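You operate a simulated robot arm through the tools that you are given. There is no shell and no other tool.

The job below is to be done with a simulated two-armed robot. You get a single attempt, and the scene is never put back.

TASK
Hold the pink-banded wheel down, pull its cap, and seat the template.
Fine: stand the cap beside the wheel, at the free end of the green pallet; the template's pins go home in the stud holes. Set down upright: centre cap.
Where things are to end (x, y in the base frame): centre cap within 0.05 m of [0.75, 0.44].

It is judged by the outcome, as a careful person would: the job done as asked, and still so three seconds after it is handed in. It fails if anything else is knocked over, pushed out of place, dropped, spilled or broken. Lids that push on must go on centred and level and be pressed home; caps that screw on are set level and turned clockwise until they are tight.

THE ROBOT
Two 7-joint arms with two-finger parallel grippers on one trunk, on a base that drives. Base frame: it is fixed to the floor where the robot stands at the start and does not move with it; the origin is under the middle of the robot, x ahead of it, y to its left, z up. Units: m, degrees, N and s.
The left shoulder is at the start at [0.08, 0.131, 0.947], the right one opposite. With the tool pointing down near the work surface each hand reaches from about 0.34 to 0.84 m from the robot's upright axis, wherever it stands, measured 20 degrees to its own side. Places, roughly: green pallet [0.7, 0.3, 0.6]; small wheel with a black band [1.5, 1, 0.75]; small wheel with a brown band [1, -0.75, 0.75]; small wheel with a white band [2.25, 2.75, 0.75]; stud holes of the small wheel with a pink band [0.7, 0.2, 0.7]. Payload 1.57 kg a hand.
The TCP of each hand is the grasp point between the finger pads, 0.03 m short of the fingertips. In the tool frame z runs along the fingers and y along their closing line. Largest opening 0.11 m; finger width 0.024, thickness 0.012; the body of the gripper, 0.048 by 0.112 m, starts 0.078 m behind the TCP.
Orientation is that of the tool frame in the base frame, as [roll, pitch, yaw] about the fixed x, y, z axes, in that order (R = Rz(yaw) Ry(pitch) Rx(roll)). With the fingers straight down and closing along the base's y, the tool's x points along the base's -x, its y along +y and its z along -z.

THE INTERFACE
- The arms move only by the tool step_arm. It takes "left_increments", "right_increments" or both (then of equal length, played together; a hand with none holds still); each is a list of rows, each a list of 3 entries, a list of its own where there are three numbers: the shift along the tool's x, y, z in units of 50 mm (1.0 is 50 mm), then the turn, a rotation vector about the tool's x, y, z in units of 6 degrees (1.0 is 6 degrees), then the closure, from 0 (fully open) to 1 (shut). In form: [[[dx, dy, dz], [ax, ay, az], grip], ...]. A call has 1 to 20 rows; each row shifts and turns the commanded pose from where the row before left it, along the tool's axes as they then stand. A call with a number of a shift or a turn outside -1 to 1 is refused whole. Rows are played at 5 a second. More than 0.05 m and 8.6 degrees between two rows, or a gripper value outside its range, and nothing of the call is played. Where a pose cannot be reached the arm comes as near as it can. A force on the tool above 40 N (or 10 N above the force at the start of the call, whichever is more), or a blocked arm, ends the call early, and 0.2 s more pass. The fingers move at their own pace (about 0.108 m/s each) and stop on an object; they squeeze with about 29 N. The grip force told is the motor's: it shows also when the fingers shut on nothing. Time passes only in rows, and 0.2 s behind the last, so rows that do not move let the fingers close. The reply holds the time, the measured pose of the TCP, the force on the tool along the base axes, the opening and the grip force, in the units named above and with some noise, with the torque about the TCP (base axes, N m) and any sound that the robot's microphone picked up.
- Cameras (640 x 400 px; columns grow to the right, rows downward): "scene" is now at [-0.0556, -0.0195, 1.4108]; the picture's right is [-0.24, -0.97, 0.00], its down [-0.62, 0.15, -0.77] and it looks along [0.75, -0.18, -0.64] (base axes); focal length 251 px, centre (320, 200). "left" rides on the left gripper at [0.07, -0.016, -0.141] in its tool frame; the picture's right is [0.23, 0.97, 0.00], its down [-0.86, 0.20, -0.48] and it looks along [-0.47, 0.11, 0.88] (tool axes); focal length 222 px, centre (320, 200). "right" rides on the right gripper at [0.07, 0.016, -0.141] in its tool frame; the picture's right is [-0.23, 0.97, 0.00], its down [-0.86, -0.20, -0.48] and it looks along [-0.47, -0.11, 0.88] (tool axes); focal length 222 px, centre (320, 200). There is no depth. A picture from a camera that has moved, and an enlarged one, comes with that camera's place and axes in the base frame and with its lens.
- grab_frame(camera): a new picture of that camera. The clock stands still meanwhile.
- steer(legs): drives the robot by 1 to 6 legs, each [ahead, left, turn to the left] in m, m and degrees, along the robot's own axes; the way and the turn of a leg run together, so that a leg with both is an arc; at most 1.5 m and 180 degrees a leg. The arms and the cameras ride along, it lands a little off, and it stops where it bumps. It gives what a move gives.
- pan_tilt(pan, tilt): turns the head with the scene camera to pan (to the left, within 109 degrees either way) and tilt (down, from -29 to 69), counted from straight ahead of the robot. It gives what a move gives.
- enlarge(camera, box): a new picture of the part [left, top, right, bottom] of that camera's present view, enlarged. The clock stands still meanwhile.
- finish_job(): hands the job in; it is judged then, once.

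Nothing tells you exact positions but the pictures and the camera data. Unless the task says otherwise, let go and move clear before handing in.

The tools are called after "Emit:" as name(argument=value, ...) on one line, values as JSON. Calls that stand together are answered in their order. step_arm: Moves the arms, as the interface text tells. Its arguments: {"type":"object","properties":{"left_increments":{"type":"array","items":{"type":"array"}},"right_increments":{"type":"array","items":{"type":"array"}}},"required":[]} The other tools are called the same way: steer (legs) drives the base; pan_tilt (pan, tilt) turns the head that bears the scene camera; grab_frame (camera) takes a picture; enlarge (camera, box) takes an enlarged picture of a part of a camera's view; finish_job () hands the job in.

At the start:

```text
time_s: 0.0
left_eef_pos: [0.5359, 0.2173, 0.9934]
left_ee_rot: [179.9, 0.1, 180.0]
left_force: [-0.1, 0.3, 0.4]
left_moment: [-0.02, -0.03, 0.0]
left_gripper_width: 0.1102
left_gripper_force: 0.1
right_eef_pos: [0.3338, -0.1178, 1.0983]
right_ee_rot: [180.0, 0.0, 179.9]
right_force: [-0.1, -1.1, 0.4]
right_moment: [-0.01, 0.02, -0.01]
right_gripper_width: 0.1102
right_gripper_force: 0.0
robot x, y, heading: [-0.0037, 0.0008, 0.1]
head pan, tilt: [-13.9, 39.8]
```

scene: 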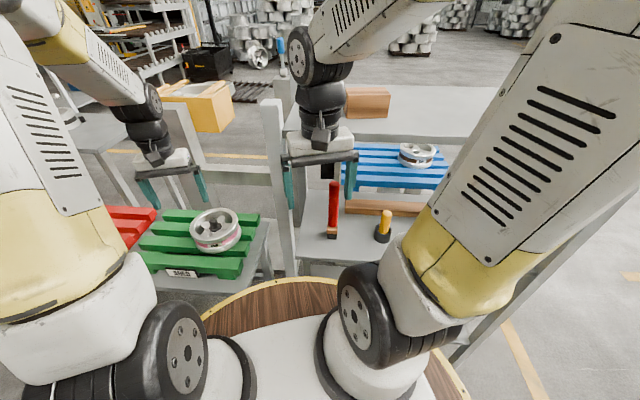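
right: 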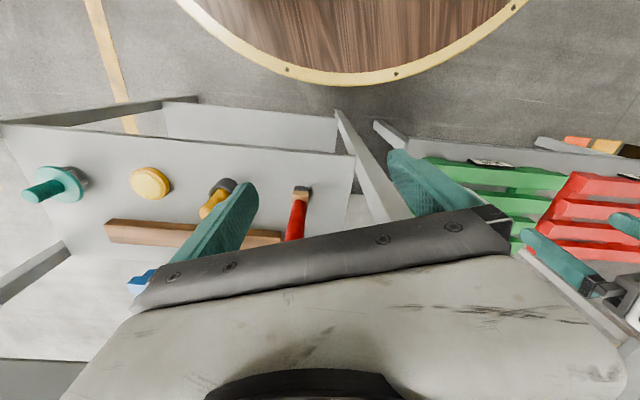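
left: 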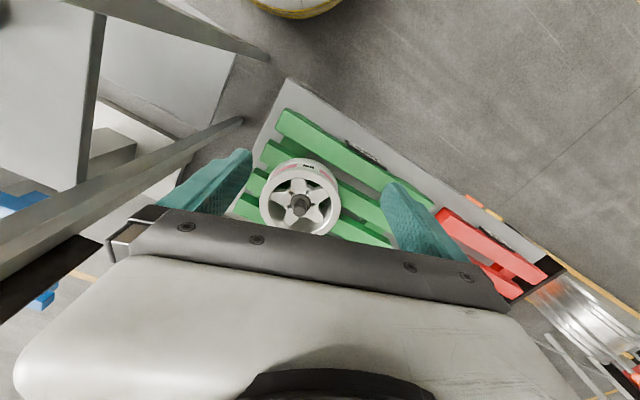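

I see a green pallet with the pink-banded wheel on it at about (0.7, 0.2), and a bench to the right with several tools. I'll look closer to find the cap, template and stud holes before I move anything.

Emit:
enlarge(camera="scene", box=[120, 180, 280, 290])

Emit:
enlarge(camera="left", box=[220, 80, 420, 260])

Emit:
enlarge(camera="right", box=[0, 100, 360, 310])

Emit:
enlarge(camera="scene", box=[280, 120, 460, 270])

```text
3.64 times, centred on (200, 235) of scene
camera zoom: at [-0.0556, -0.0195, 1.4108], right [-0.24, -0.97, 0.0], down [-0.62, 0.15, -0.77], along [0.75, -0.18, -0.64], focal length 913 px, centre (756, 73)
```

zoom: 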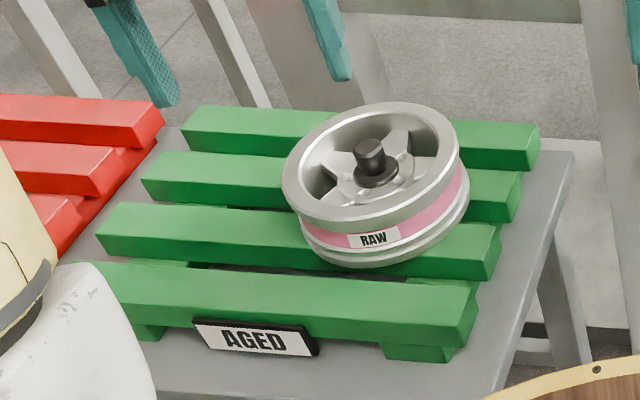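

```text
2.22 times, centred on (320, 170) of left
camera zoom: at [0.467, 0.2021, 1.1349], right [-0.23, 0.97, 0.0], down [0.86, 0.2, 0.48], along [0.47, 0.11, -0.88], focal length 494 px, centre (320, 267)
```

zoom: 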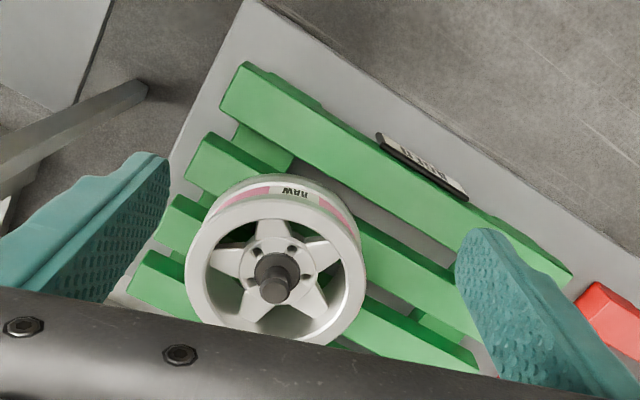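

```text
1.78 times, centred on (180, 205) of right
camera zoom: at [0.2657, -0.1012, 1.2406], right [0.23, 0.97, 0.0], down [0.86, -0.2, 0.48], along [0.47, -0.11, -0.88], focal length 395 px, centre (569, 191)
```

zoom: 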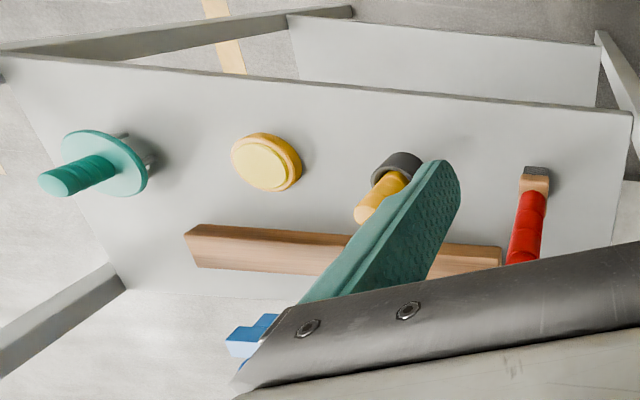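

```text
2.67 times, centred on (370, 195) of scene
camera zoom: at [-0.0556, -0.0195, 1.4108], right [-0.24, -0.97, 0.0], down [-0.62, 0.15, -0.77], along [0.75, -0.18, -0.64], focal length 670 px, centre (187, 213)
```

zoom: 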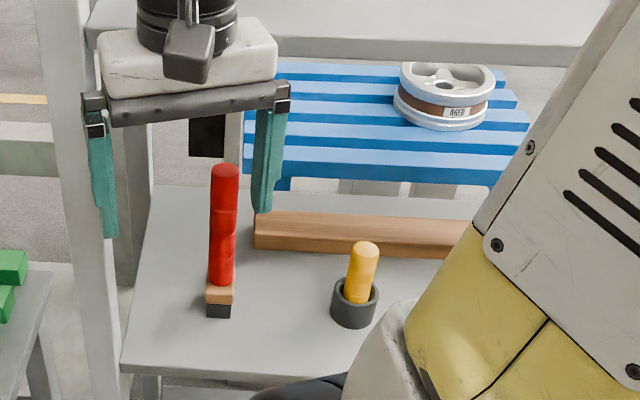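

The wheel's black knobbed cap is near (0.69, 0.20). A teal disc with a handle and pins, likely the template, stands at the right end of the right bench. I'll turn the head to see that bench and the rest better.

Emit:
pan_tilt(pan=-60, tilt=50)

Emit:
grab_frame(camera="scene")

```text
time_s: 1.1
left_eef_pos: [0.5349, 0.2175, 0.9922]
left_ee_rot: [180.0, 0.1, -180.0]
left_force: [-0.2, 0.3, -1.1]
left_moment: [0.01, 0.02, 0.0]
left_gripper_width: 0.11
left_gripper_force: 0.2
right_eef_pos: [0.3339, -0.1181, 1.0987]
right_ee_rot: [180.0, 0.0, -180.0]
right_force: [-0.3, 0.0, -0.5]
right_moment: [-0.01, 0.01, 0.01]
right_gripper_width: 0.1099
right_gripper_force: 0.1
robot x, y, heading: [0.0008, -0.0016, 0.0]
head pan, tilt: [-60.0, 50.0]
```

```text
taken
camera scene: at [-0.0997, -0.0658, 1.3963], right [-0.87, -0.5, 0.0], down [-0.38, 0.66, -0.64], along [0.32, -0.56, -0.77], focal length 251 px, centre (320, 200)
```

scene: 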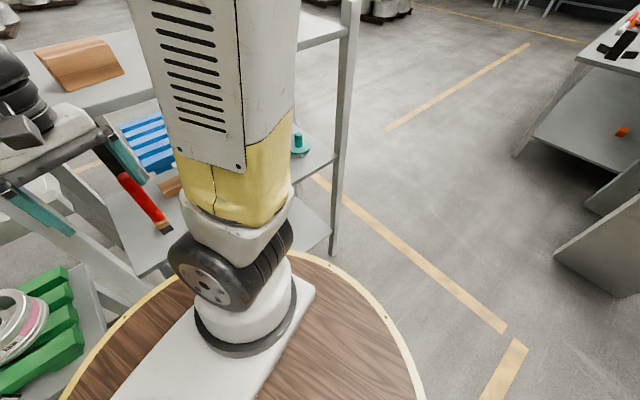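

The right arm hides most of the bench from the head, though I can see the teal template on a lower shelf. I'll take a few more head views before moving the arms.

Emit:
pan_tilt(pan=-35, tilt=30)

Emit:
grab_frame(camera="scene")

Emit:
grab_frame(camera="right")

```text
time_s: 2.0
left_eef_pos: [0.5364, 0.2182, 0.9938]
left_ee_rot: [180.0, 0.0, 179.9]
left_force: [0.4, 0.0, -1.3]
left_moment: [-0.02, 0.01, -0.02]
left_gripper_width: 0.1101
left_gripper_force: 0.1
right_eef_pos: [0.3341, -0.1173, 1.0978]
right_ee_rot: [180.0, 0.1, -180.0]
right_force: [0.0, 0.3, 0.1]
right_moment: [0.0, 0.0, 0.01]
right_gripper_width: 0.11
right_gripper_force: 0.1
robot x, y, heading: [0.0, 0.0004, -0.0]
head pan, tilt: [-35.0, 30.0]
```

```text
taken
camera scene: at [-0.0643, -0.051, 1.4257], right [-0.57, -0.82, 0.0], down [-0.41, 0.29, -0.87], along [0.71, -0.5, -0.5], focal length 251 px, centre (320, 200)
```

scene: 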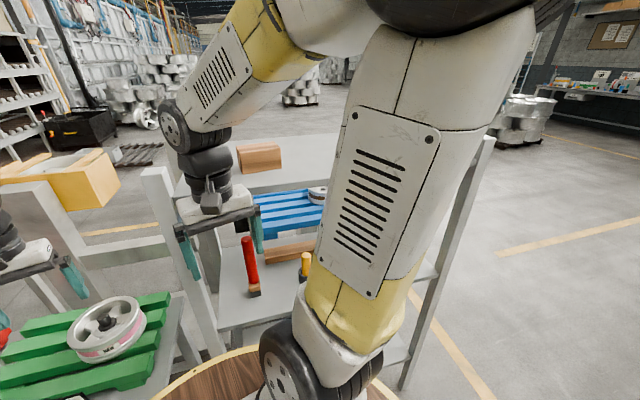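

```text
taken
camera right: at [0.2657, -0.1012, 1.2406], right [0.23, 0.97, 0.0], down [0.86, -0.2, 0.48], along [0.47, -0.11, -0.88], focal length 222 px, centre (320, 200)
```

right: 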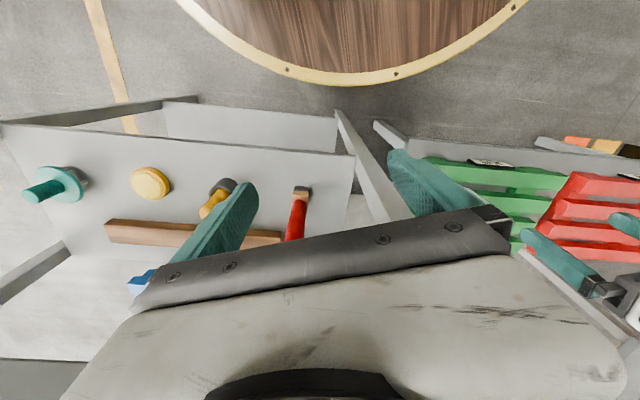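

The bench top works out at about z=0.79, with the template near (0.33, -0.68). Next I'll zoom in tightly on the wheel and the template for detail.

Emit:
enlarge(camera="left", box=[252, 150, 348, 210])

Emit:
enlarge(camera="left", box=[252, 180, 348, 240])

Emit:
enlarge(camera="right", box=[10, 150, 106, 210])

Emit:
enlarge(camera="scene", box=[0, 270, 192, 390])

```text
6.67 times, centred on (300, 180) of left
camera zoom: at [0.467, 0.2021, 1.1349], right [-0.23, 0.97, 0.0], down [0.86, 0.2, 0.48], along [0.47, 0.11, -0.88], focal length 1481 px, centre (453, 333)
```

zoom: 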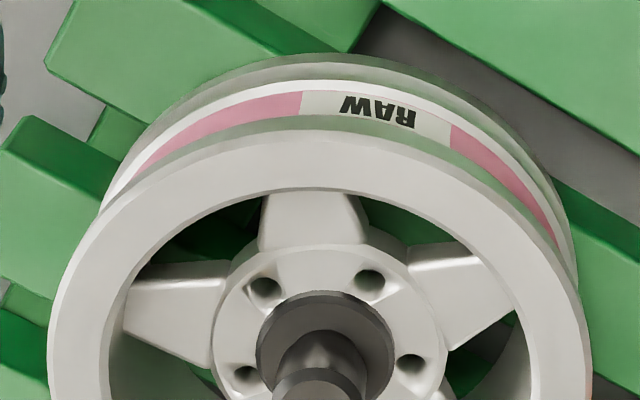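

```text
6.67 times, centred on (300, 210) of left
camera zoom: at [0.467, 0.2021, 1.1349], right [-0.23, 0.97, 0.0], down [0.86, 0.2, 0.48], along [0.47, 0.11, -0.88], focal length 1481 px, centre (453, 133)
```

zoom: 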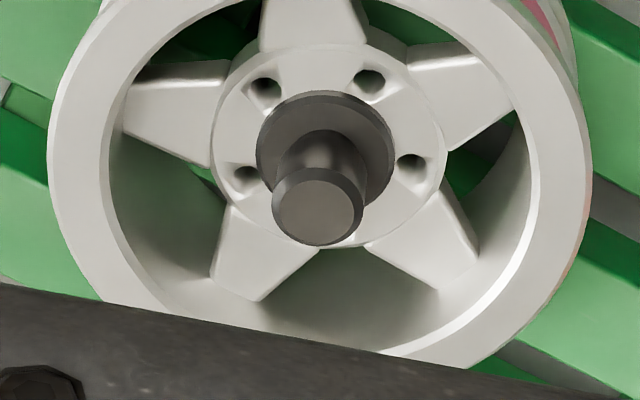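

```text
6.67 times, centred on (58, 180) of right
camera zoom: at [0.2657, -0.1012, 1.2406], right [0.23, 0.97, 0.0], down [0.86, -0.2, 0.48], along [0.47, -0.11, -0.88], focal length 1481 px, centre (2067, 333)
```

zoom: 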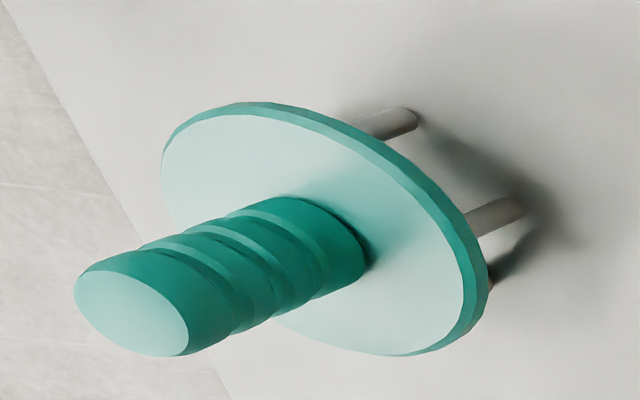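

```text
3.33 times, centred on (96, 330) of scene
camera zoom: at [-0.0643, -0.051, 1.4257], right [-0.57, -0.82, 0.0], down [-0.41, 0.29, -0.87], along [0.71, -0.5, -0.5], focal length 837 px, centre (1067, -233)
```

zoom: 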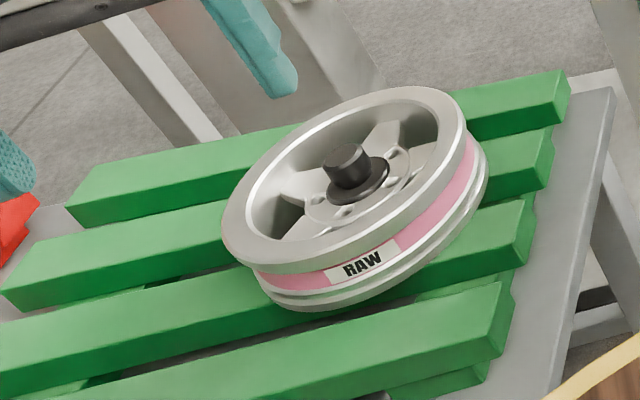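

The bench looks like a rack with upright posts, and possibly a top shelf above the tools. I need to be sure of that before reaching in, so I'll take more views.

Emit:
pan_tilt(pan=-75, tilt=25)

Emit:
grab_frame(camera="scene")

Emit:
pan_tilt(pan=0, tilt=25)

Emit:
grab_frame(camera="scene")

Emit:
pan_tilt(pan=50, tilt=40)

Emit:
grab_frame(camera="scene")

```text
time_s: 3.1
left_eef_pos: [0.5353, 0.2186, 0.994]
left_ee_rot: [-179.9, 0.0, -180.0]
left_force: [0.3, 0.5, -0.5]
left_moment: [-0.01, 0.02, 0.02]
left_gripper_width: 0.11
left_gripper_force: 0.1
right_eef_pos: [0.3334, -0.1162, 1.0988]
right_ee_rot: [-180.0, 0.0, 179.9]
right_force: [0.1, -0.1, -0.4]
right_moment: [0.0, 0.0, 0.0]
right_gripper_width: 0.1098
right_gripper_force: 0.0
robot x, y, heading: [0.0007, -0.0007, -0.2]
head pan, tilt: [-75.0, 25.0]
```

```text
taken
camera scene: at [-0.1144, -0.0881, 1.4338], right [-0.97, -0.26, 0.0], down [-0.11, 0.41, -0.91], along [0.24, -0.88, -0.42], focal length 251 px, centre (320, 200)
```

scene: 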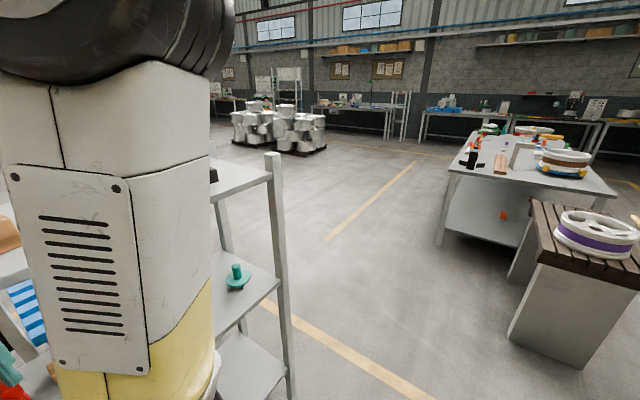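

```text
time_s: 4.6
left_eef_pos: [0.5358, 0.2179, 0.9929]
left_ee_rot: [179.9, 0.1, 179.9]
left_force: [-0.5, 0.8, -0.5]
left_moment: [-0.04, -0.02, -0.01]
left_gripper_width: 0.1097
left_gripper_force: 0.0
right_eef_pos: [0.3337, -0.1178, 1.0982]
right_ee_rot: [180.0, -0.1, -180.0]
right_force: [-0.5, -0.3, -0.2]
right_moment: [-0.04, 0.0, 0.0]
right_gripper_width: 0.1098
right_gripper_force: 0.0
robot x, y, heading: [-0.0011, 0.0009, -0.2]
head pan, tilt: [0.0, 25.0]
```

```text
taken
camera scene: at [-0.0461, 0.0009, 1.4338], right [0.0, -1.0, 0.0], down [-0.42, 0.0, -0.91], along [0.91, 0.0, -0.42], focal length 251 px, centre (320, 200)
```

scene: 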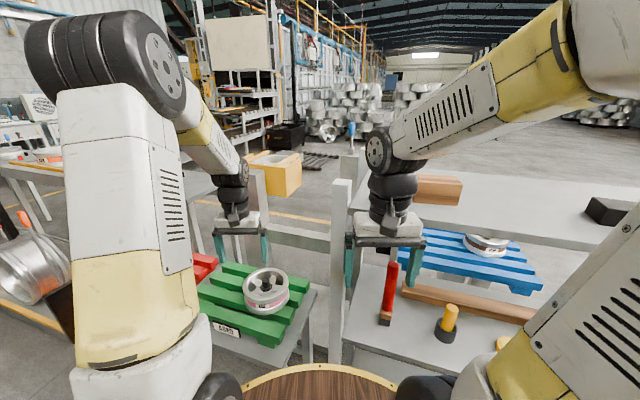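

```text
time_s: 5.8
left_eef_pos: [0.5355, 0.2184, 0.9929]
left_ee_rot: [-180.0, 0.1, -180.0]
left_force: [-0.4, -0.2, -0.4]
left_moment: [0.02, 0.01, 0.03]
left_gripper_width: 0.1099
left_gripper_force: 0.0
right_eef_pos: [0.3345, -0.1185, 1.0978]
right_ee_rot: [-180.0, 0.0, 180.0]
right_force: [0.5, 0.2, 0.2]
right_moment: [0.02, 0.0, 0.0]
right_gripper_width: 0.11
right_gripper_force: 0.0
robot x, y, heading: [0.0023, -0.0, -0.1]
head pan, tilt: [50.0, 40.0]
```

```text
taken
camera scene: at [-0.0836, 0.066, 1.4105], right [0.77, -0.64, 0.0], down [-0.41, -0.49, -0.77], along [0.49, 0.59, -0.64], focal length 251 px, centre (320, 200)
```

scene: 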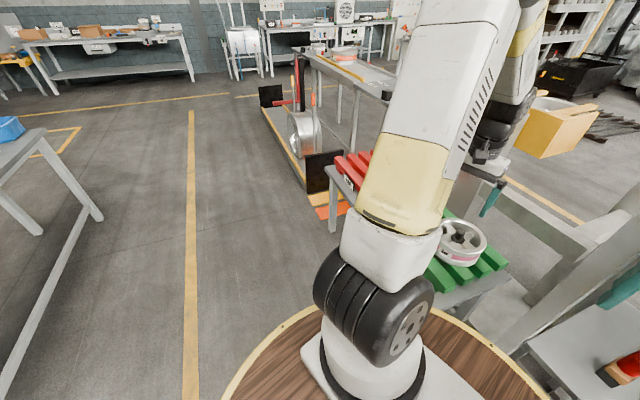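

It is a three-shelf rack, turned about 19°. The tool shelf is at z≈0.79, a top shelf sits at z≈1.2, and posts stand at about (0.41, -0.05) and (0.20, -0.75). I'll back off a little and shift left so both arms reach the pink wheel clear of the post.

Emit:
steer(legs=[[-0.1, 0, 0], [0, 0.3, 0], [0.1, 0, 0]])

Emit:
pan_tilt(pan=-5, tilt=45)

Emit:
grab_frame(camera="scene")

Emit:
grab_frame(camera="right")

Emit:
grab_frame(camera="left")

```text
time_s: 9.3
left_eef_pos: [0.5353, 0.5203, 0.9938]
left_ee_rot: [-180.0, 0.0, -179.8]
left_force: [-0.6, 1.1, 0.4]
left_moment: [0.0, 0.01, -0.01]
left_gripper_width: 0.11
left_gripper_force: 0.1
right_eef_pos: [0.3339, 0.1836, 1.0974]
right_ee_rot: [-179.9, 0.0, -179.9]
right_force: [0.2, 0.6, -0.2]
right_moment: [0.02, 0.0, -0.02]
right_gripper_width: 0.1102
right_gripper_force: 0.1
robot x, y, heading: [-0.0008, 0.3012, 0.6]
head pan, tilt: [50.0, 40.0]
```

```text
time_s: 10.5
left_eef_pos: [0.5351, 0.5186, 0.9934]
left_ee_rot: [-180.0, 0.1, -179.8]
left_force: [0.9, 0.6, 0.2]
left_moment: [-0.02, 0.04, 0.01]
left_gripper_width: 0.1097
left_gripper_force: 0.1
right_eef_pos: [0.3336, 0.1839, 1.0978]
right_ee_rot: [180.0, -0.1, -179.8]
right_force: [-0.1, -0.1, -0.2]
right_moment: [-0.02, -0.01, 0.01]
right_gripper_width: 0.1099
right_gripper_force: 0.1
robot x, y, heading: [-0.0013, 0.3036, 0.4]
head pan, tilt: [-5.0, 45.0]
```

```text
taken
camera scene: at [-0.0578, 0.2938, 1.4032], right [-0.08, -1.0, 0.0], down [-0.7, 0.06, -0.71], along [0.7, -0.06, -0.71], focal length 251 px, centre (320, 200)
```

scene: 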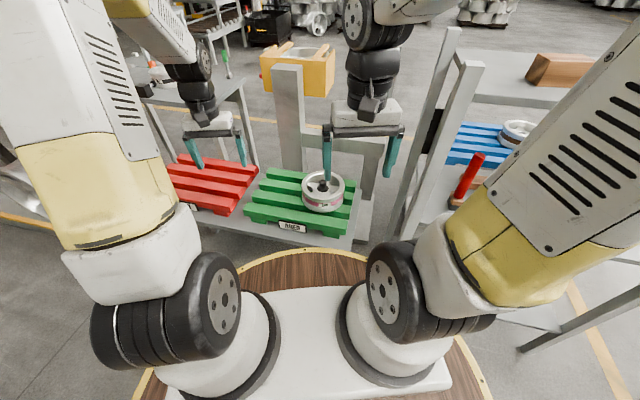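

```text
taken
camera right: at [0.2654, 0.1996, 1.2406], right [0.22, 0.97, 0.0], down [0.86, -0.2, 0.48], along [0.47, -0.11, -0.88], focal length 222 px, centre (320, 200)
```

right: 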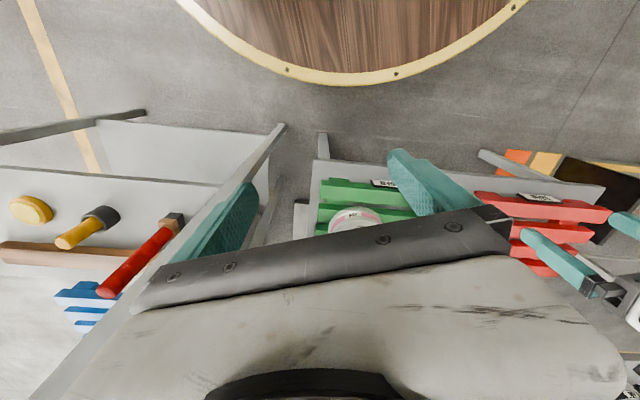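

```text
taken
camera left: at [0.4659, 0.5036, 1.1349], right [-0.23, 0.97, 0.0], down [0.85, 0.2, 0.48], along [0.47, 0.11, -0.88], focal length 222 px, centre (320, 200)
```

left: 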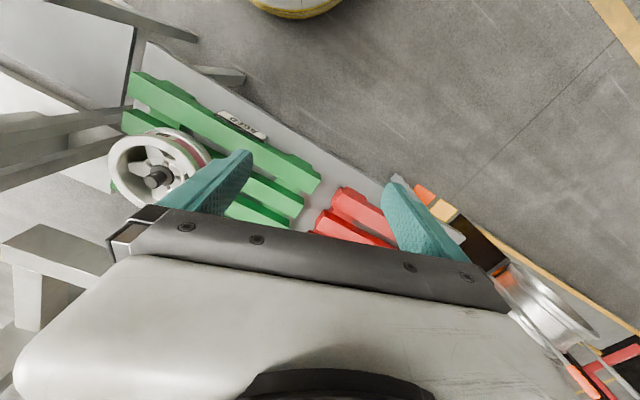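

The robot is now at about (0, 0.30) with a clear view of the wheel between both arms. I'll zoom from the scene camera and the left camera to triangulate the wheel, cap and pallet end accurately.

Emit:
enlarge(camera="scene", box=[276, 160, 372, 220])

Emit:
enlarge(camera="left", box=[102, 120, 230, 200])

Emit:
enlarge(camera="scene", box=[232, 150, 360, 245])

```text
6.67 times, centred on (324, 190) of scene
camera zoom: at [-0.0578, 0.2938, 1.4032], right [-0.08, -1.0, 0.0], down [-0.7, 0.06, -0.71], along [0.7, -0.06, -0.71], focal length 1674 px, centre (293, 267)
```

zoom: 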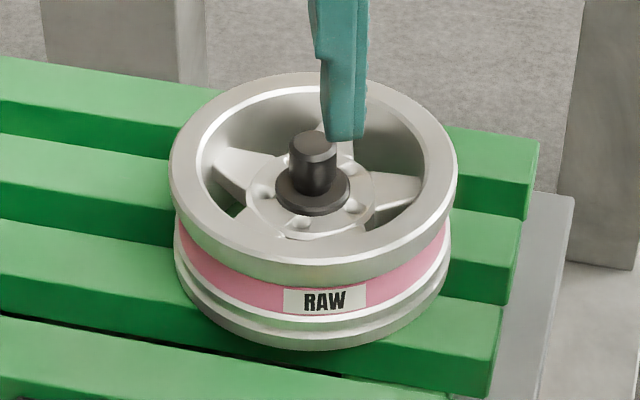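

```text
5.00 times, centred on (166, 160) of left
camera zoom: at [0.4659, 0.5036, 1.1349], right [-0.23, 0.97, 0.0], down [0.85, 0.2, 0.48], along [0.47, 0.11, -0.88], focal length 1111 px, centre (1090, 400)
```

zoom: 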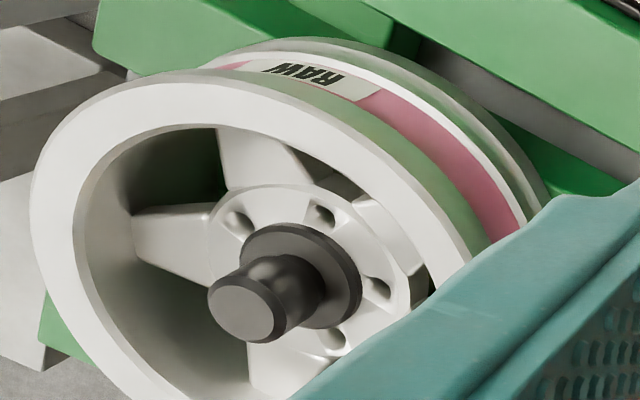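

```text
4.21 times, centred on (296, 198) of scene
camera zoom: at [-0.0578, 0.2938, 1.4032], right [-0.08, -1.0, 0.0], down [-0.7, 0.06, -0.71], along [0.7, -0.06, -0.71], focal length 1057 px, centre (421, 210)
```

zoom: 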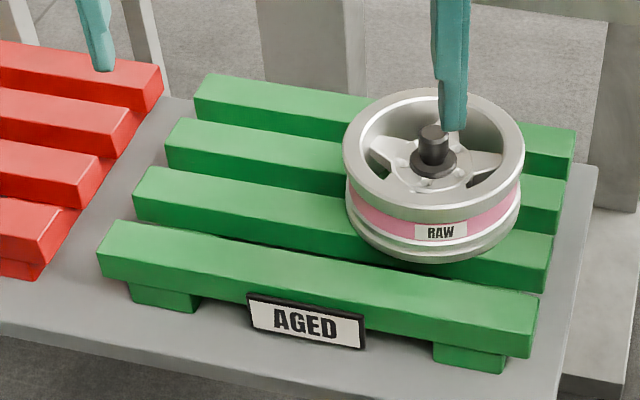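

Triangulation puts the wheel centre at about (0.7215, 0.218), the hub face at z≈0.69, the rim top at z≈0.713 and the knob top at z≈0.73. The slat top is z≈0.64, and the slat at y=0.44 is centred on x≈0.737. I'll bring the right hand over first, tilted 45° back, to straddle the cap and press on two spokes.

Emit:
step_arm(right_increments=[[[-0.8, 0, 0], [0, 0, -1], 0.27], [[-0.8, 0, 0], [0, 0, -1], 0.27], [[-0.8, 0, 0], [0, 0, -1], 0.27], [[-0.42, 0, 0.5], [0, -0.9375, 0], 0.27], [[-0.369, 0, 0.539], [0, -0.9375, 0], 0.27], [[-0.3145, 0, 0.572], [0, -0.9375, 0], 0.27], [[-0.257, 0, 0.6], [0, -0.9375, 0], 0.27], [[-0.197, 0, 0.623], [0, -0.9375, 0], 0.27], [[-0.135, 0, 0.639], [0, -0.9375, 0], 0.27], [[-0.071, 0, 0.649], [0, -0.9375, 0], 0.27], [[-0.008, 0, 0.653], [0, -0.9375, 0], 0.27]])

Emit:
grab_frame(camera="scene")

Emit:
grab_frame(camera="right")

Emit:
grab_frame(camera="left")

```text
time_s: 12.9
left_eef_pos: [0.534, 0.519, 0.9943]
left_ee_rot: [-179.9, 0.0, -179.7]
left_force: [-0.2, 0.4, 0.2]
left_moment: [-0.02, -0.08, -0.01]
left_gripper_width: 0.1099
left_gripper_force: 0.0
right_eef_pos: [0.6122, 0.249, 0.8985]
right_ee_rot: [-179.9, 45.0, -161.8]
right_force: [-1.0, -0.7, 0.4]
right_moment: [0.01, 0.02, 0.0]
right_gripper_width: 0.0805
right_gripper_force: 0.1
robot x, y, heading: [-0.0019, 0.3009, 0.1]
head pan, tilt: [-5.0, 45.0]
```

```text
taken
camera scene: at [-0.0582, 0.2937, 1.4032], right [-0.08, -1.0, 0.0], down [-0.7, 0.06, -0.71], along [0.7, -0.06, -0.71], focal length 251 px, centre (320, 200)
```

scene: 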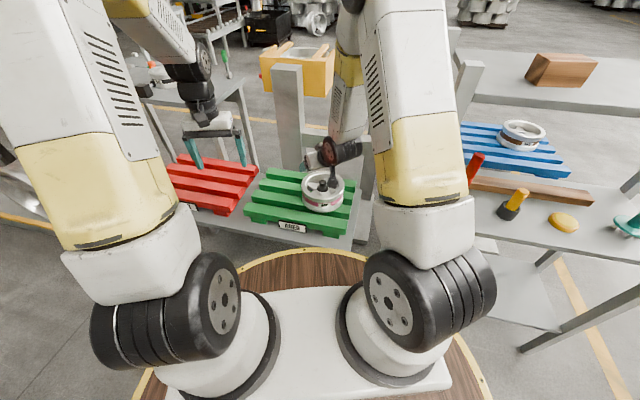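

```text
taken
camera right: at [0.4664, 0.2176, 0.9497], right [-0.15, 0.98, 0.16], down [0.31, -0.11, 0.94], along [0.94, 0.19, -0.29], focal length 222 px, centre (320, 200)
```

right: 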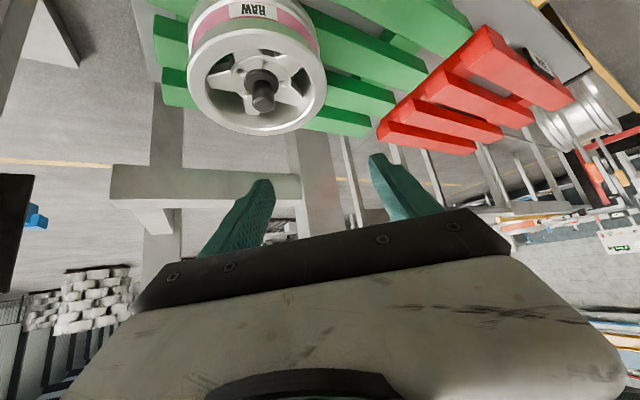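

```text
taken
camera left: at [0.4656, 0.5035, 1.135], right [-0.23, 0.97, 0.0], down [0.85, 0.2, 0.48], along [0.47, 0.11, -0.88], focal length 222 px, centre (320, 200)
```

left: 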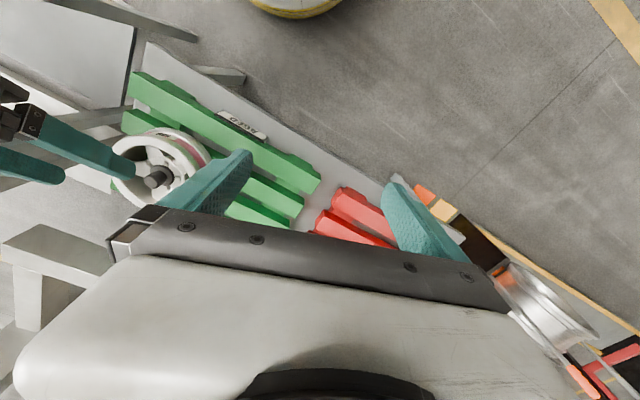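

The right hand reached its tilted pose as commanded, and its camera shows the wheel. Next I'll move it to hover directly above the press pose and check the alignment.

Emit:
step_arm(right_increments=[[[0.088, -0.3165, 0.609], [0, 0, 0], 0.27], [[0.088, -0.3165, 0.609], [0, 0, 0], 0.27], [[0.088, -0.3165, 0.609], [0, 0, 0], 0.27], [[0.088, -0.3165, 0.609], [0, 0, 0], 0.27], [[0, 0, 0], [0, 0, 0], 0.27]])

Emit:
enlarge(camera="scene", box=[276, 130, 372, 220])

Emit:
enlarge(camera="left", box=[50, 80, 242, 240])

Emit:
grab_frame(camera="right")

```text
time_s: 14.1
left_eef_pos: [0.5356, 0.5199, 0.9931]
left_ee_rot: [179.9, 0.0, -179.8]
left_force: [-0.4, -0.2, -0.6]
left_moment: [-0.01, 0.01, 0.03]
left_gripper_width: 0.1098
left_gripper_force: 0.0
right_eef_pos: [0.7016, 0.2127, 0.7979]
right_ee_rot: [180.0, 44.9, -161.8]
right_force: [0.6, -0.5, -0.1]
right_moment: [0.04, -0.02, -0.03]
right_gripper_width: 0.0802
right_gripper_force: 0.0
robot x, y, heading: [-0.0043, 0.2953, 0.1]
head pan, tilt: [-5.0, 45.0]
```

```text
4.44 times, centred on (324, 175) of scene
camera zoom: at [-0.0578, 0.2938, 1.4032], right [-0.08, -1.0, 0.0], down [-0.7, 0.06, -0.71], along [0.7, -0.06, -0.71], focal length 1116 px, centre (302, 311)
```

zoom: 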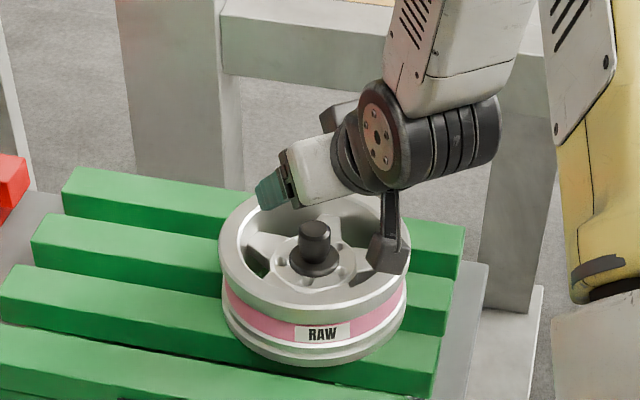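

```text
2.50 times, centred on (146, 160) of left
camera zoom: at [0.4659, 0.5036, 1.1348], right [-0.23, 0.97, 0.0], down [0.85, 0.2, 0.48], along [0.47, 0.11, -0.88], focal length 555 px, centre (755, 300)
```

zoom: 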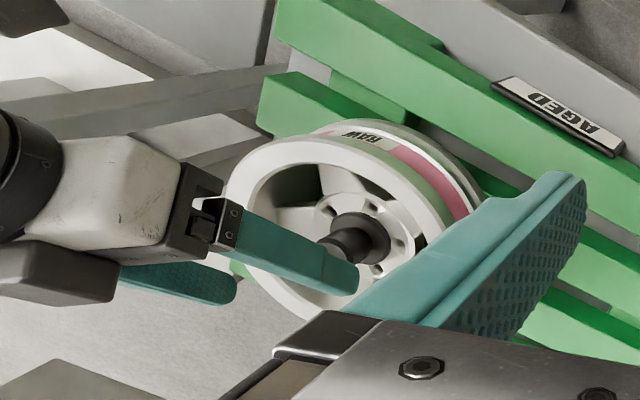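

```text
taken
camera right: at [0.5559, 0.1809, 0.8513], right [-0.15, 0.98, 0.16], down [0.32, -0.11, 0.94], along [0.94, 0.19, -0.29], focal length 222 px, centre (320, 200)
```

right: 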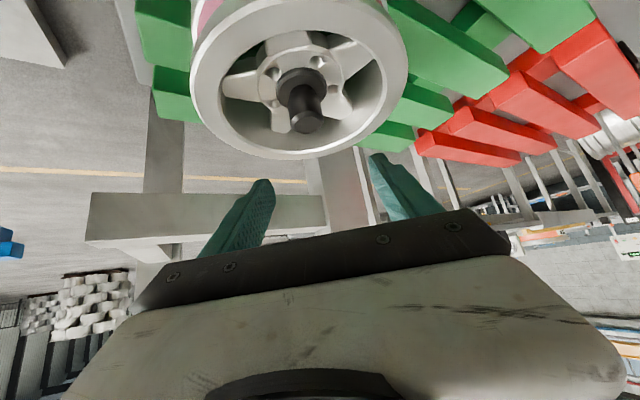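

The hover checks out: the open fingers straddle the knob as intended. I'll lower them part way and check the clearance to the rim before making contact.

Emit:
step_arm(right_increments=[[[0.283, 0, 0.283], [0, 0, 0], 0.27], [[0.283, 0, 0.283], [0, 0, 0], 0.27], [[0.283, 0, 0.283], [0, 0, 0], 0.27], [[0, 0, 0], [0, 0, 0], 0.27]])

Emit:
enlarge(camera="scene", box=[290, 160, 354, 220])

Emit:
enlarge(camera="left", box=[90, 120, 210, 210])

Emit:
grab_frame(camera="right")

```text
time_s: 15.1
left_eef_pos: [0.5333, 0.519, 0.9928]
left_ee_rot: [180.0, 0.1, -179.8]
left_force: [-0.1, -0.4, 0.2]
left_moment: [0.0, -0.01, 0.0]
left_gripper_width: 0.1099
left_gripper_force: 0.1
right_eef_pos: [0.7014, 0.2115, 0.7392]
right_ee_rot: [-180.0, 45.0, -161.8]
right_force: [-0.3, -0.5, 0.1]
right_moment: [0.01, 0.01, 0.02]
right_gripper_width: 0.0804
right_gripper_force: 0.1
robot x, y, heading: [0.0031, 0.3024, 0.3]
head pan, tilt: [-5.0, 45.0]
```

```text
6.67 times, centred on (322, 190) of scene
camera zoom: at [-0.0577, 0.2937, 1.4032], right [-0.08, -1.0, 0.0], down [-0.7, 0.06, -0.71], along [0.7, -0.06, -0.71], focal length 1674 px, centre (307, 267)
```

zoom: 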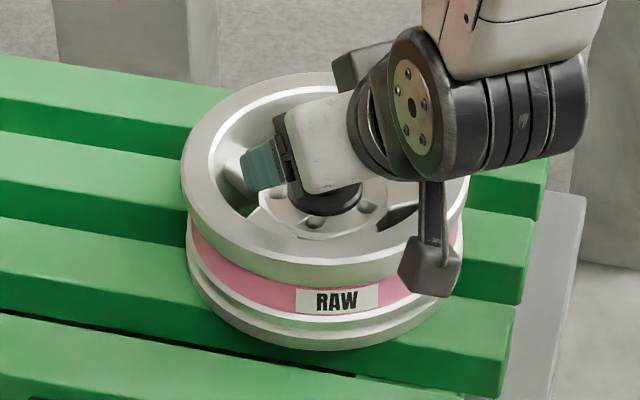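

```text
4.44 times, centred on (150, 165) of left
camera zoom: at [0.4659, 0.5036, 1.1348], right [-0.23, 0.97, 0.0], down [0.85, 0.2, 0.48], along [0.47, 0.11, -0.88], focal length 987 px, centre (1076, 356)
```

zoom: 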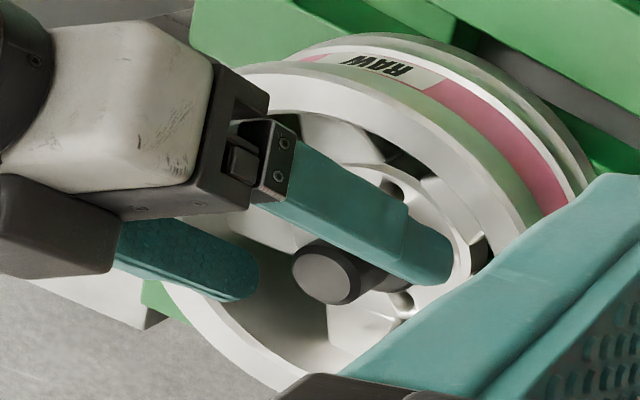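

```text
taken
camera right: at [0.5555, 0.1808, 0.7919], right [-0.15, 0.98, 0.16], down [0.32, -0.11, 0.94], along [0.94, 0.19, -0.29], focal length 222 px, centre (320, 200)
```

right: 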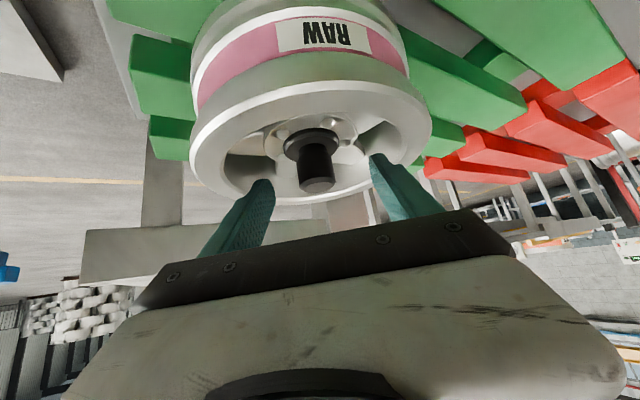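

The fingers straddle the knob symmetrically and clear the rim. I'll keep going down slowly and watch the force for spoke contact.

Emit:
step_arm(right_increments=[[[0.0707, 0, 0.0707], [0, 0, 0], 0.27], [[0.0707, 0, 0.0707], [0, 0, 0], 0.27], [[0.0707, 0, 0.0707], [0, 0, 0], 0.27], [[0.0707, 0, 0.0707], [0, 0, 0], 0.27], [[0, 0, 0], [0, 0, 0], 0.27]])

```text
time_s: 16.3
left_eef_pos: [0.5344, 0.5185, 0.9925]
left_ee_rot: [180.0, 0.0, -179.8]
left_force: [-0.4, 0.4, -0.1]
left_moment: [-0.02, -0.01, 0.0]
left_gripper_width: 0.11
left_gripper_force: 0.2
right_eef_pos: [0.7028, 0.2123, 0.72]
right_ee_rot: [-179.9, 44.9, -162.0]
right_force: [-0.4, 0.8, 0.6]
right_moment: [0.0, -0.01, -0.01]
right_gripper_width: 0.0805
right_gripper_force: 0.1
robot x, y, heading: [0.0, 0.3006, 0.1]
head pan, tilt: [-5.0, 45.0]
```

Emit:
step_arm(right_increments=[[[0.0354, 0, 0.0354], [0, 0, 0], 0.27], [[0.0354, 0, 0.0354], [0, 0, 0], 0.27], [[0, 0, 0], [0, 0, 0], 0.27]])

Emit:
enlarge(camera="left", box=[90, 120, 210, 210])

Emit:
enlarge(camera="right", box=[220, 100, 420, 225])

```text
time_s: 17.1
left_eef_pos: [0.5338, 0.5188, 0.994]
left_ee_rot: [-180.0, 0.1, -179.8]
left_force: [0.5, 0.6, 0.4]
left_moment: [-0.01, -0.02, 0.03]
left_gripper_width: 0.1101
left_gripper_force: 0.1
right_eef_pos: [0.7029, 0.2127, 0.7184]
right_ee_rot: [-179.8, 45.5, -161.8]
right_force: [-7.9, -1.3, 40.0]
right_moment: [0.31, -0.21, 0.09]
right_gripper_width: 0.0802
right_gripper_force: 0.1
robot x, y, heading: [0.0024, 0.3033, 0.2]
head pan, tilt: [-5.0, 45.0]
```

```text
4.44 times, centred on (150, 165) of left
camera zoom: at [0.4646, 0.5036, 1.1354], right [-0.23, 0.97, 0.0], down [0.85, 0.2, 0.48], along [0.47, 0.11, -0.88], focal length 987 px, centre (1076, 356)
```

zoom: 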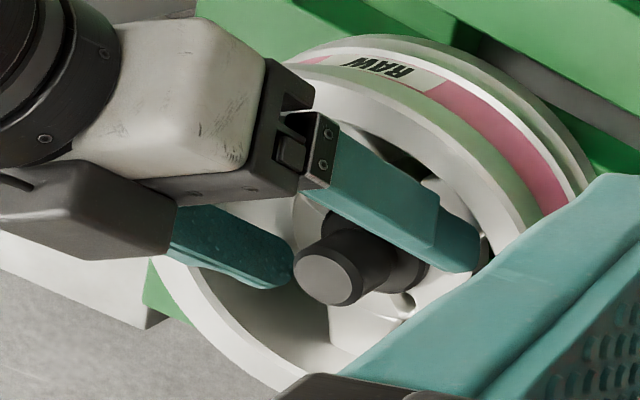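

```text
3.20 times, centred on (320, 162) of right
camera zoom: at [0.5576, 0.1811, 0.7691], right [-0.15, 0.98, 0.16], down [0.31, -0.11, 0.95], along [0.94, 0.19, -0.28], focal length 711 px, centre (320, 320)
```

zoom: 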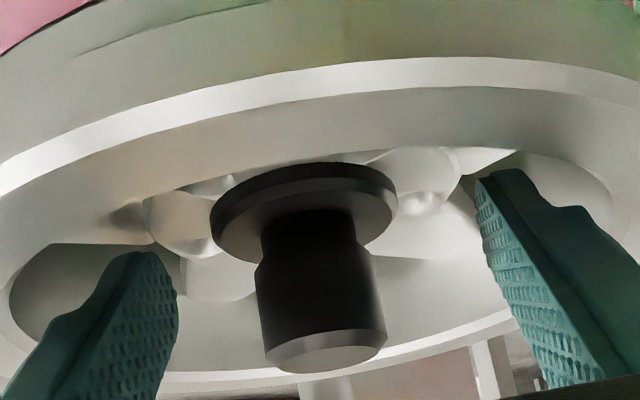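

Contact is made at about z=0.718 (corner at 0.689), with around 40 N on the spokes. I'll ease that slightly, then bring the left hand to hover over the knob with its camera side turned away from the right arm.

Emit:
step_arm(right_increments=[[[-0.0141, 0, -0.0141], [0, 0, 0], 0.27], [[0, 0, 0], [0, 0, 0], 0.27]])

Emit:
step_arm(left_increments=[[[0, 0, 0], [0, 0, 1], 0.6], [[0, 0, 0], [0, 0, 1], 0.6], [[0, 0, 0], [0, 0, 1], 0.6], [[0, 0, 0], [0, 0, 1], 0.6], [[0, 0, 0], [0, 0, 1], 0.6], [[-0.691, -0.372, 0.296], [0, 0, 0], 0.6], [[-0.691, -0.372, 0.296], [0, 0, 0], 0.6], [[-0.691, -0.372, 0.296], [0, 0, 0], 0.6], [[-0.691, -0.372, 0.296], [0, 0, 0], 0.6], [[-0.691, -0.372, 0.296], [0, 0, 0], 0.6]])

Emit:
grab_frame(camera="scene")

Emit:
grab_frame(camera="left")

```text
time_s: 17.7
left_eef_pos: [0.5331, 0.5204, 0.9946]
left_ee_rot: [180.0, 0.1, -179.8]
left_force: [0.2, 0.1, 0.4]
left_moment: [0.0, -0.02, 0.0]
left_gripper_width: 0.1101
left_gripper_force: 0.1
right_eef_pos: [0.7042, 0.2116, 0.719]
right_ee_rot: [-179.8, 45.3, -161.7]
right_force: [8.8, -0.6, 32.0]
right_moment: [0.26, -0.62, -0.03]
right_gripper_width: 0.0803
right_gripper_force: 0.0
robot x, y, heading: [-0.0, 0.2953, 0.5]
head pan, tilt: [-5.0, 45.0]
```

```text
time_s: 19.9
left_eef_pos: [0.6378, 0.3517, 0.9191]
left_ee_rot: [180.0, 0.1, 150.2]
left_force: [0.7, -0.2, 0.4]
left_moment: [-0.05, 0.0, 0.03]
left_gripper_width: 0.0439
left_gripper_force: 0.0
right_eef_pos: [0.7031, 0.2136, 0.7176]
right_ee_rot: [-180.0, 45.4, -161.7]
right_force: [3.5, 0.6, 36.5]
right_moment: [0.37, -0.49, 0.11]
right_gripper_width: 0.08
right_gripper_force: 0.1
robot x, y, heading: [-0.0004, 0.3017, 0.4]
head pan, tilt: [-5.0, 45.0]
```

```text
taken
camera scene: at [-0.0589, 0.2941, 1.4032], right [-0.08, -1.0, 0.0], down [-0.7, 0.06, -0.71], along [0.71, -0.06, -0.71], focal length 251 px, centre (320, 200)
```

scene: 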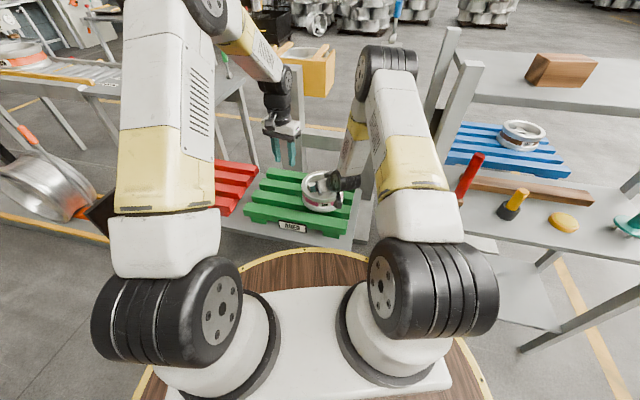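

```text
taken
camera left: at [0.57, 0.3734, 1.0609], right [0.29, 0.96, 0.0], down [0.84, -0.25, 0.48], along [0.46, -0.14, -0.88], focal length 222 px, centre (320, 200)
```

left: 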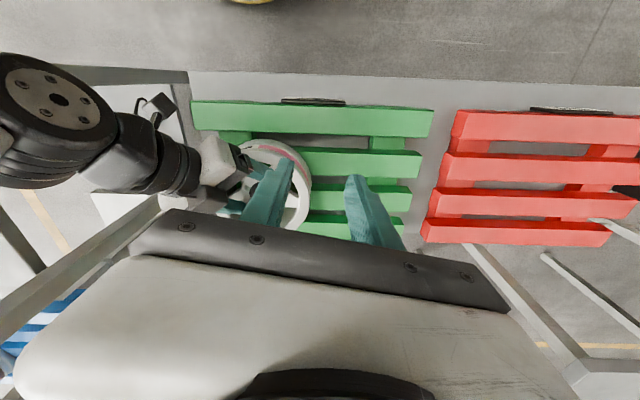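

Both arms are clear of each other and the right hand still presses with about 36 N. I'll continue the left hand to a hover right above the knob.

Emit:
step_arm(left_increments=[[[-0.687, -0.3725, 0.2955], [0, 0, 0], 0.6], [[-0.687, -0.3725, 0.2955], [0, 0, 0], 0.6], [[-0.687, -0.3725, 0.2955], [0, 0, 0], 0.6], [[-0.687, -0.3725, 0.2955], [0, 0, 0], 0.6], [[0, 0, 0], [0, 0, 0], 0.6]])

Emit:
enlarge(camera="scene", box=[260, 110, 388, 220])

Emit:
grab_frame(camera="left")

Emit:
grab_frame(camera="right")

```text
time_s: 21.1
left_eef_pos: [0.7189, 0.2207, 0.86]
left_ee_rot: [180.0, -0.1, 150.2]
left_force: [-0.8, -0.2, 0.2]
left_moment: [0.0, -0.01, -0.01]
left_gripper_width: 0.0439
left_gripper_force: 0.0
right_eef_pos: [0.7016, 0.2115, 0.7189]
right_ee_rot: [-179.9, 45.4, -161.8]
right_force: [2.4, 1.8, 37.0]
right_moment: [0.14, -0.56, 0.02]
right_gripper_width: 0.0801
right_gripper_force: 0.0
robot x, y, heading: [-0.0028, 0.2973, 0.1]
head pan, tilt: [-5.0, 45.0]
```

```text
3.64 times, centred on (324, 165) of scene
camera zoom: at [-0.0589, 0.2939, 1.4032], right [-0.08, -1.0, 0.0], down [-0.7, 0.06, -0.71], along [0.71, -0.06, -0.71], focal length 913 px, centre (306, 327)
```

zoom: 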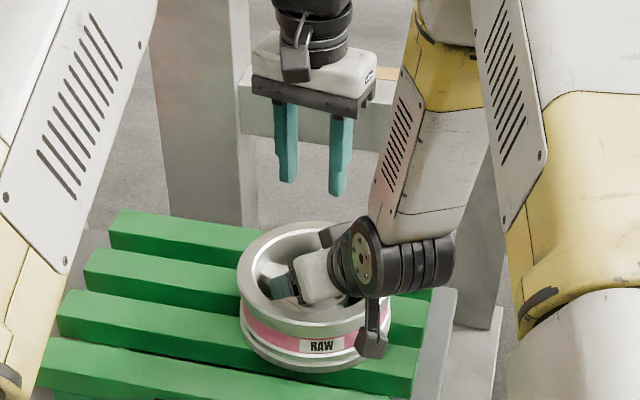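

```text
taken
camera left: at [0.6512, 0.2408, 1.0021], right [0.29, 0.96, 0.0], down [0.84, -0.25, 0.48], along [0.46, -0.14, -0.88], focal length 222 px, centre (320, 200)
```

left: 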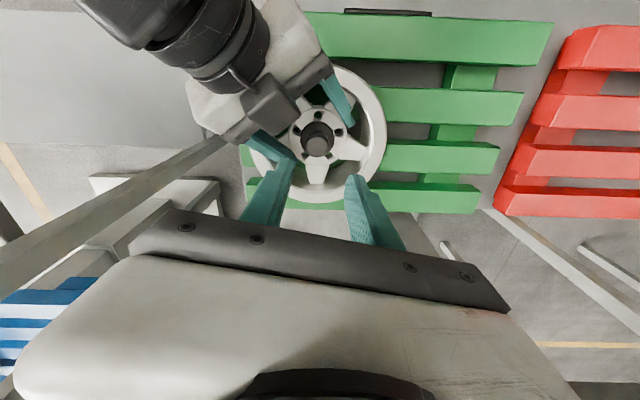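

```text
taken
camera right: at [0.5567, 0.181, 0.7694], right [-0.15, 0.98, 0.16], down [0.31, -0.11, 0.94], along [0.94, 0.19, -0.29], focal length 222 px, centre (320, 200)
```

right: 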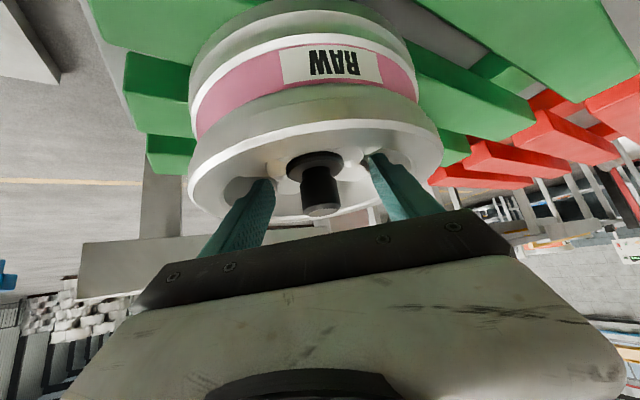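

The left camera now looks straight down past its fingers at the hub, and all five stud holes and the knob are visible. I'll zoom in to refine the centre and hole angles.

Emit:
enlarge(camera="left", box=[256, 100, 384, 180])

```text
5.00 times, centred on (320, 140) of left
camera zoom: at [0.6512, 0.2408, 1.0021], right [0.29, 0.96, 0.0], down [0.84, -0.25, 0.48], along [0.46, -0.14, -0.88], focal length 1111 px, centre (320, 500)
```

zoom: 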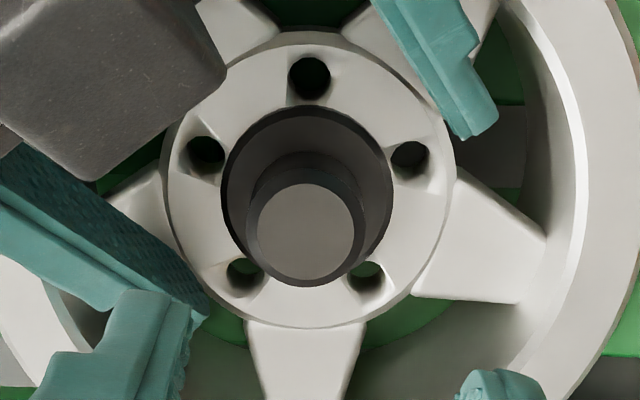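

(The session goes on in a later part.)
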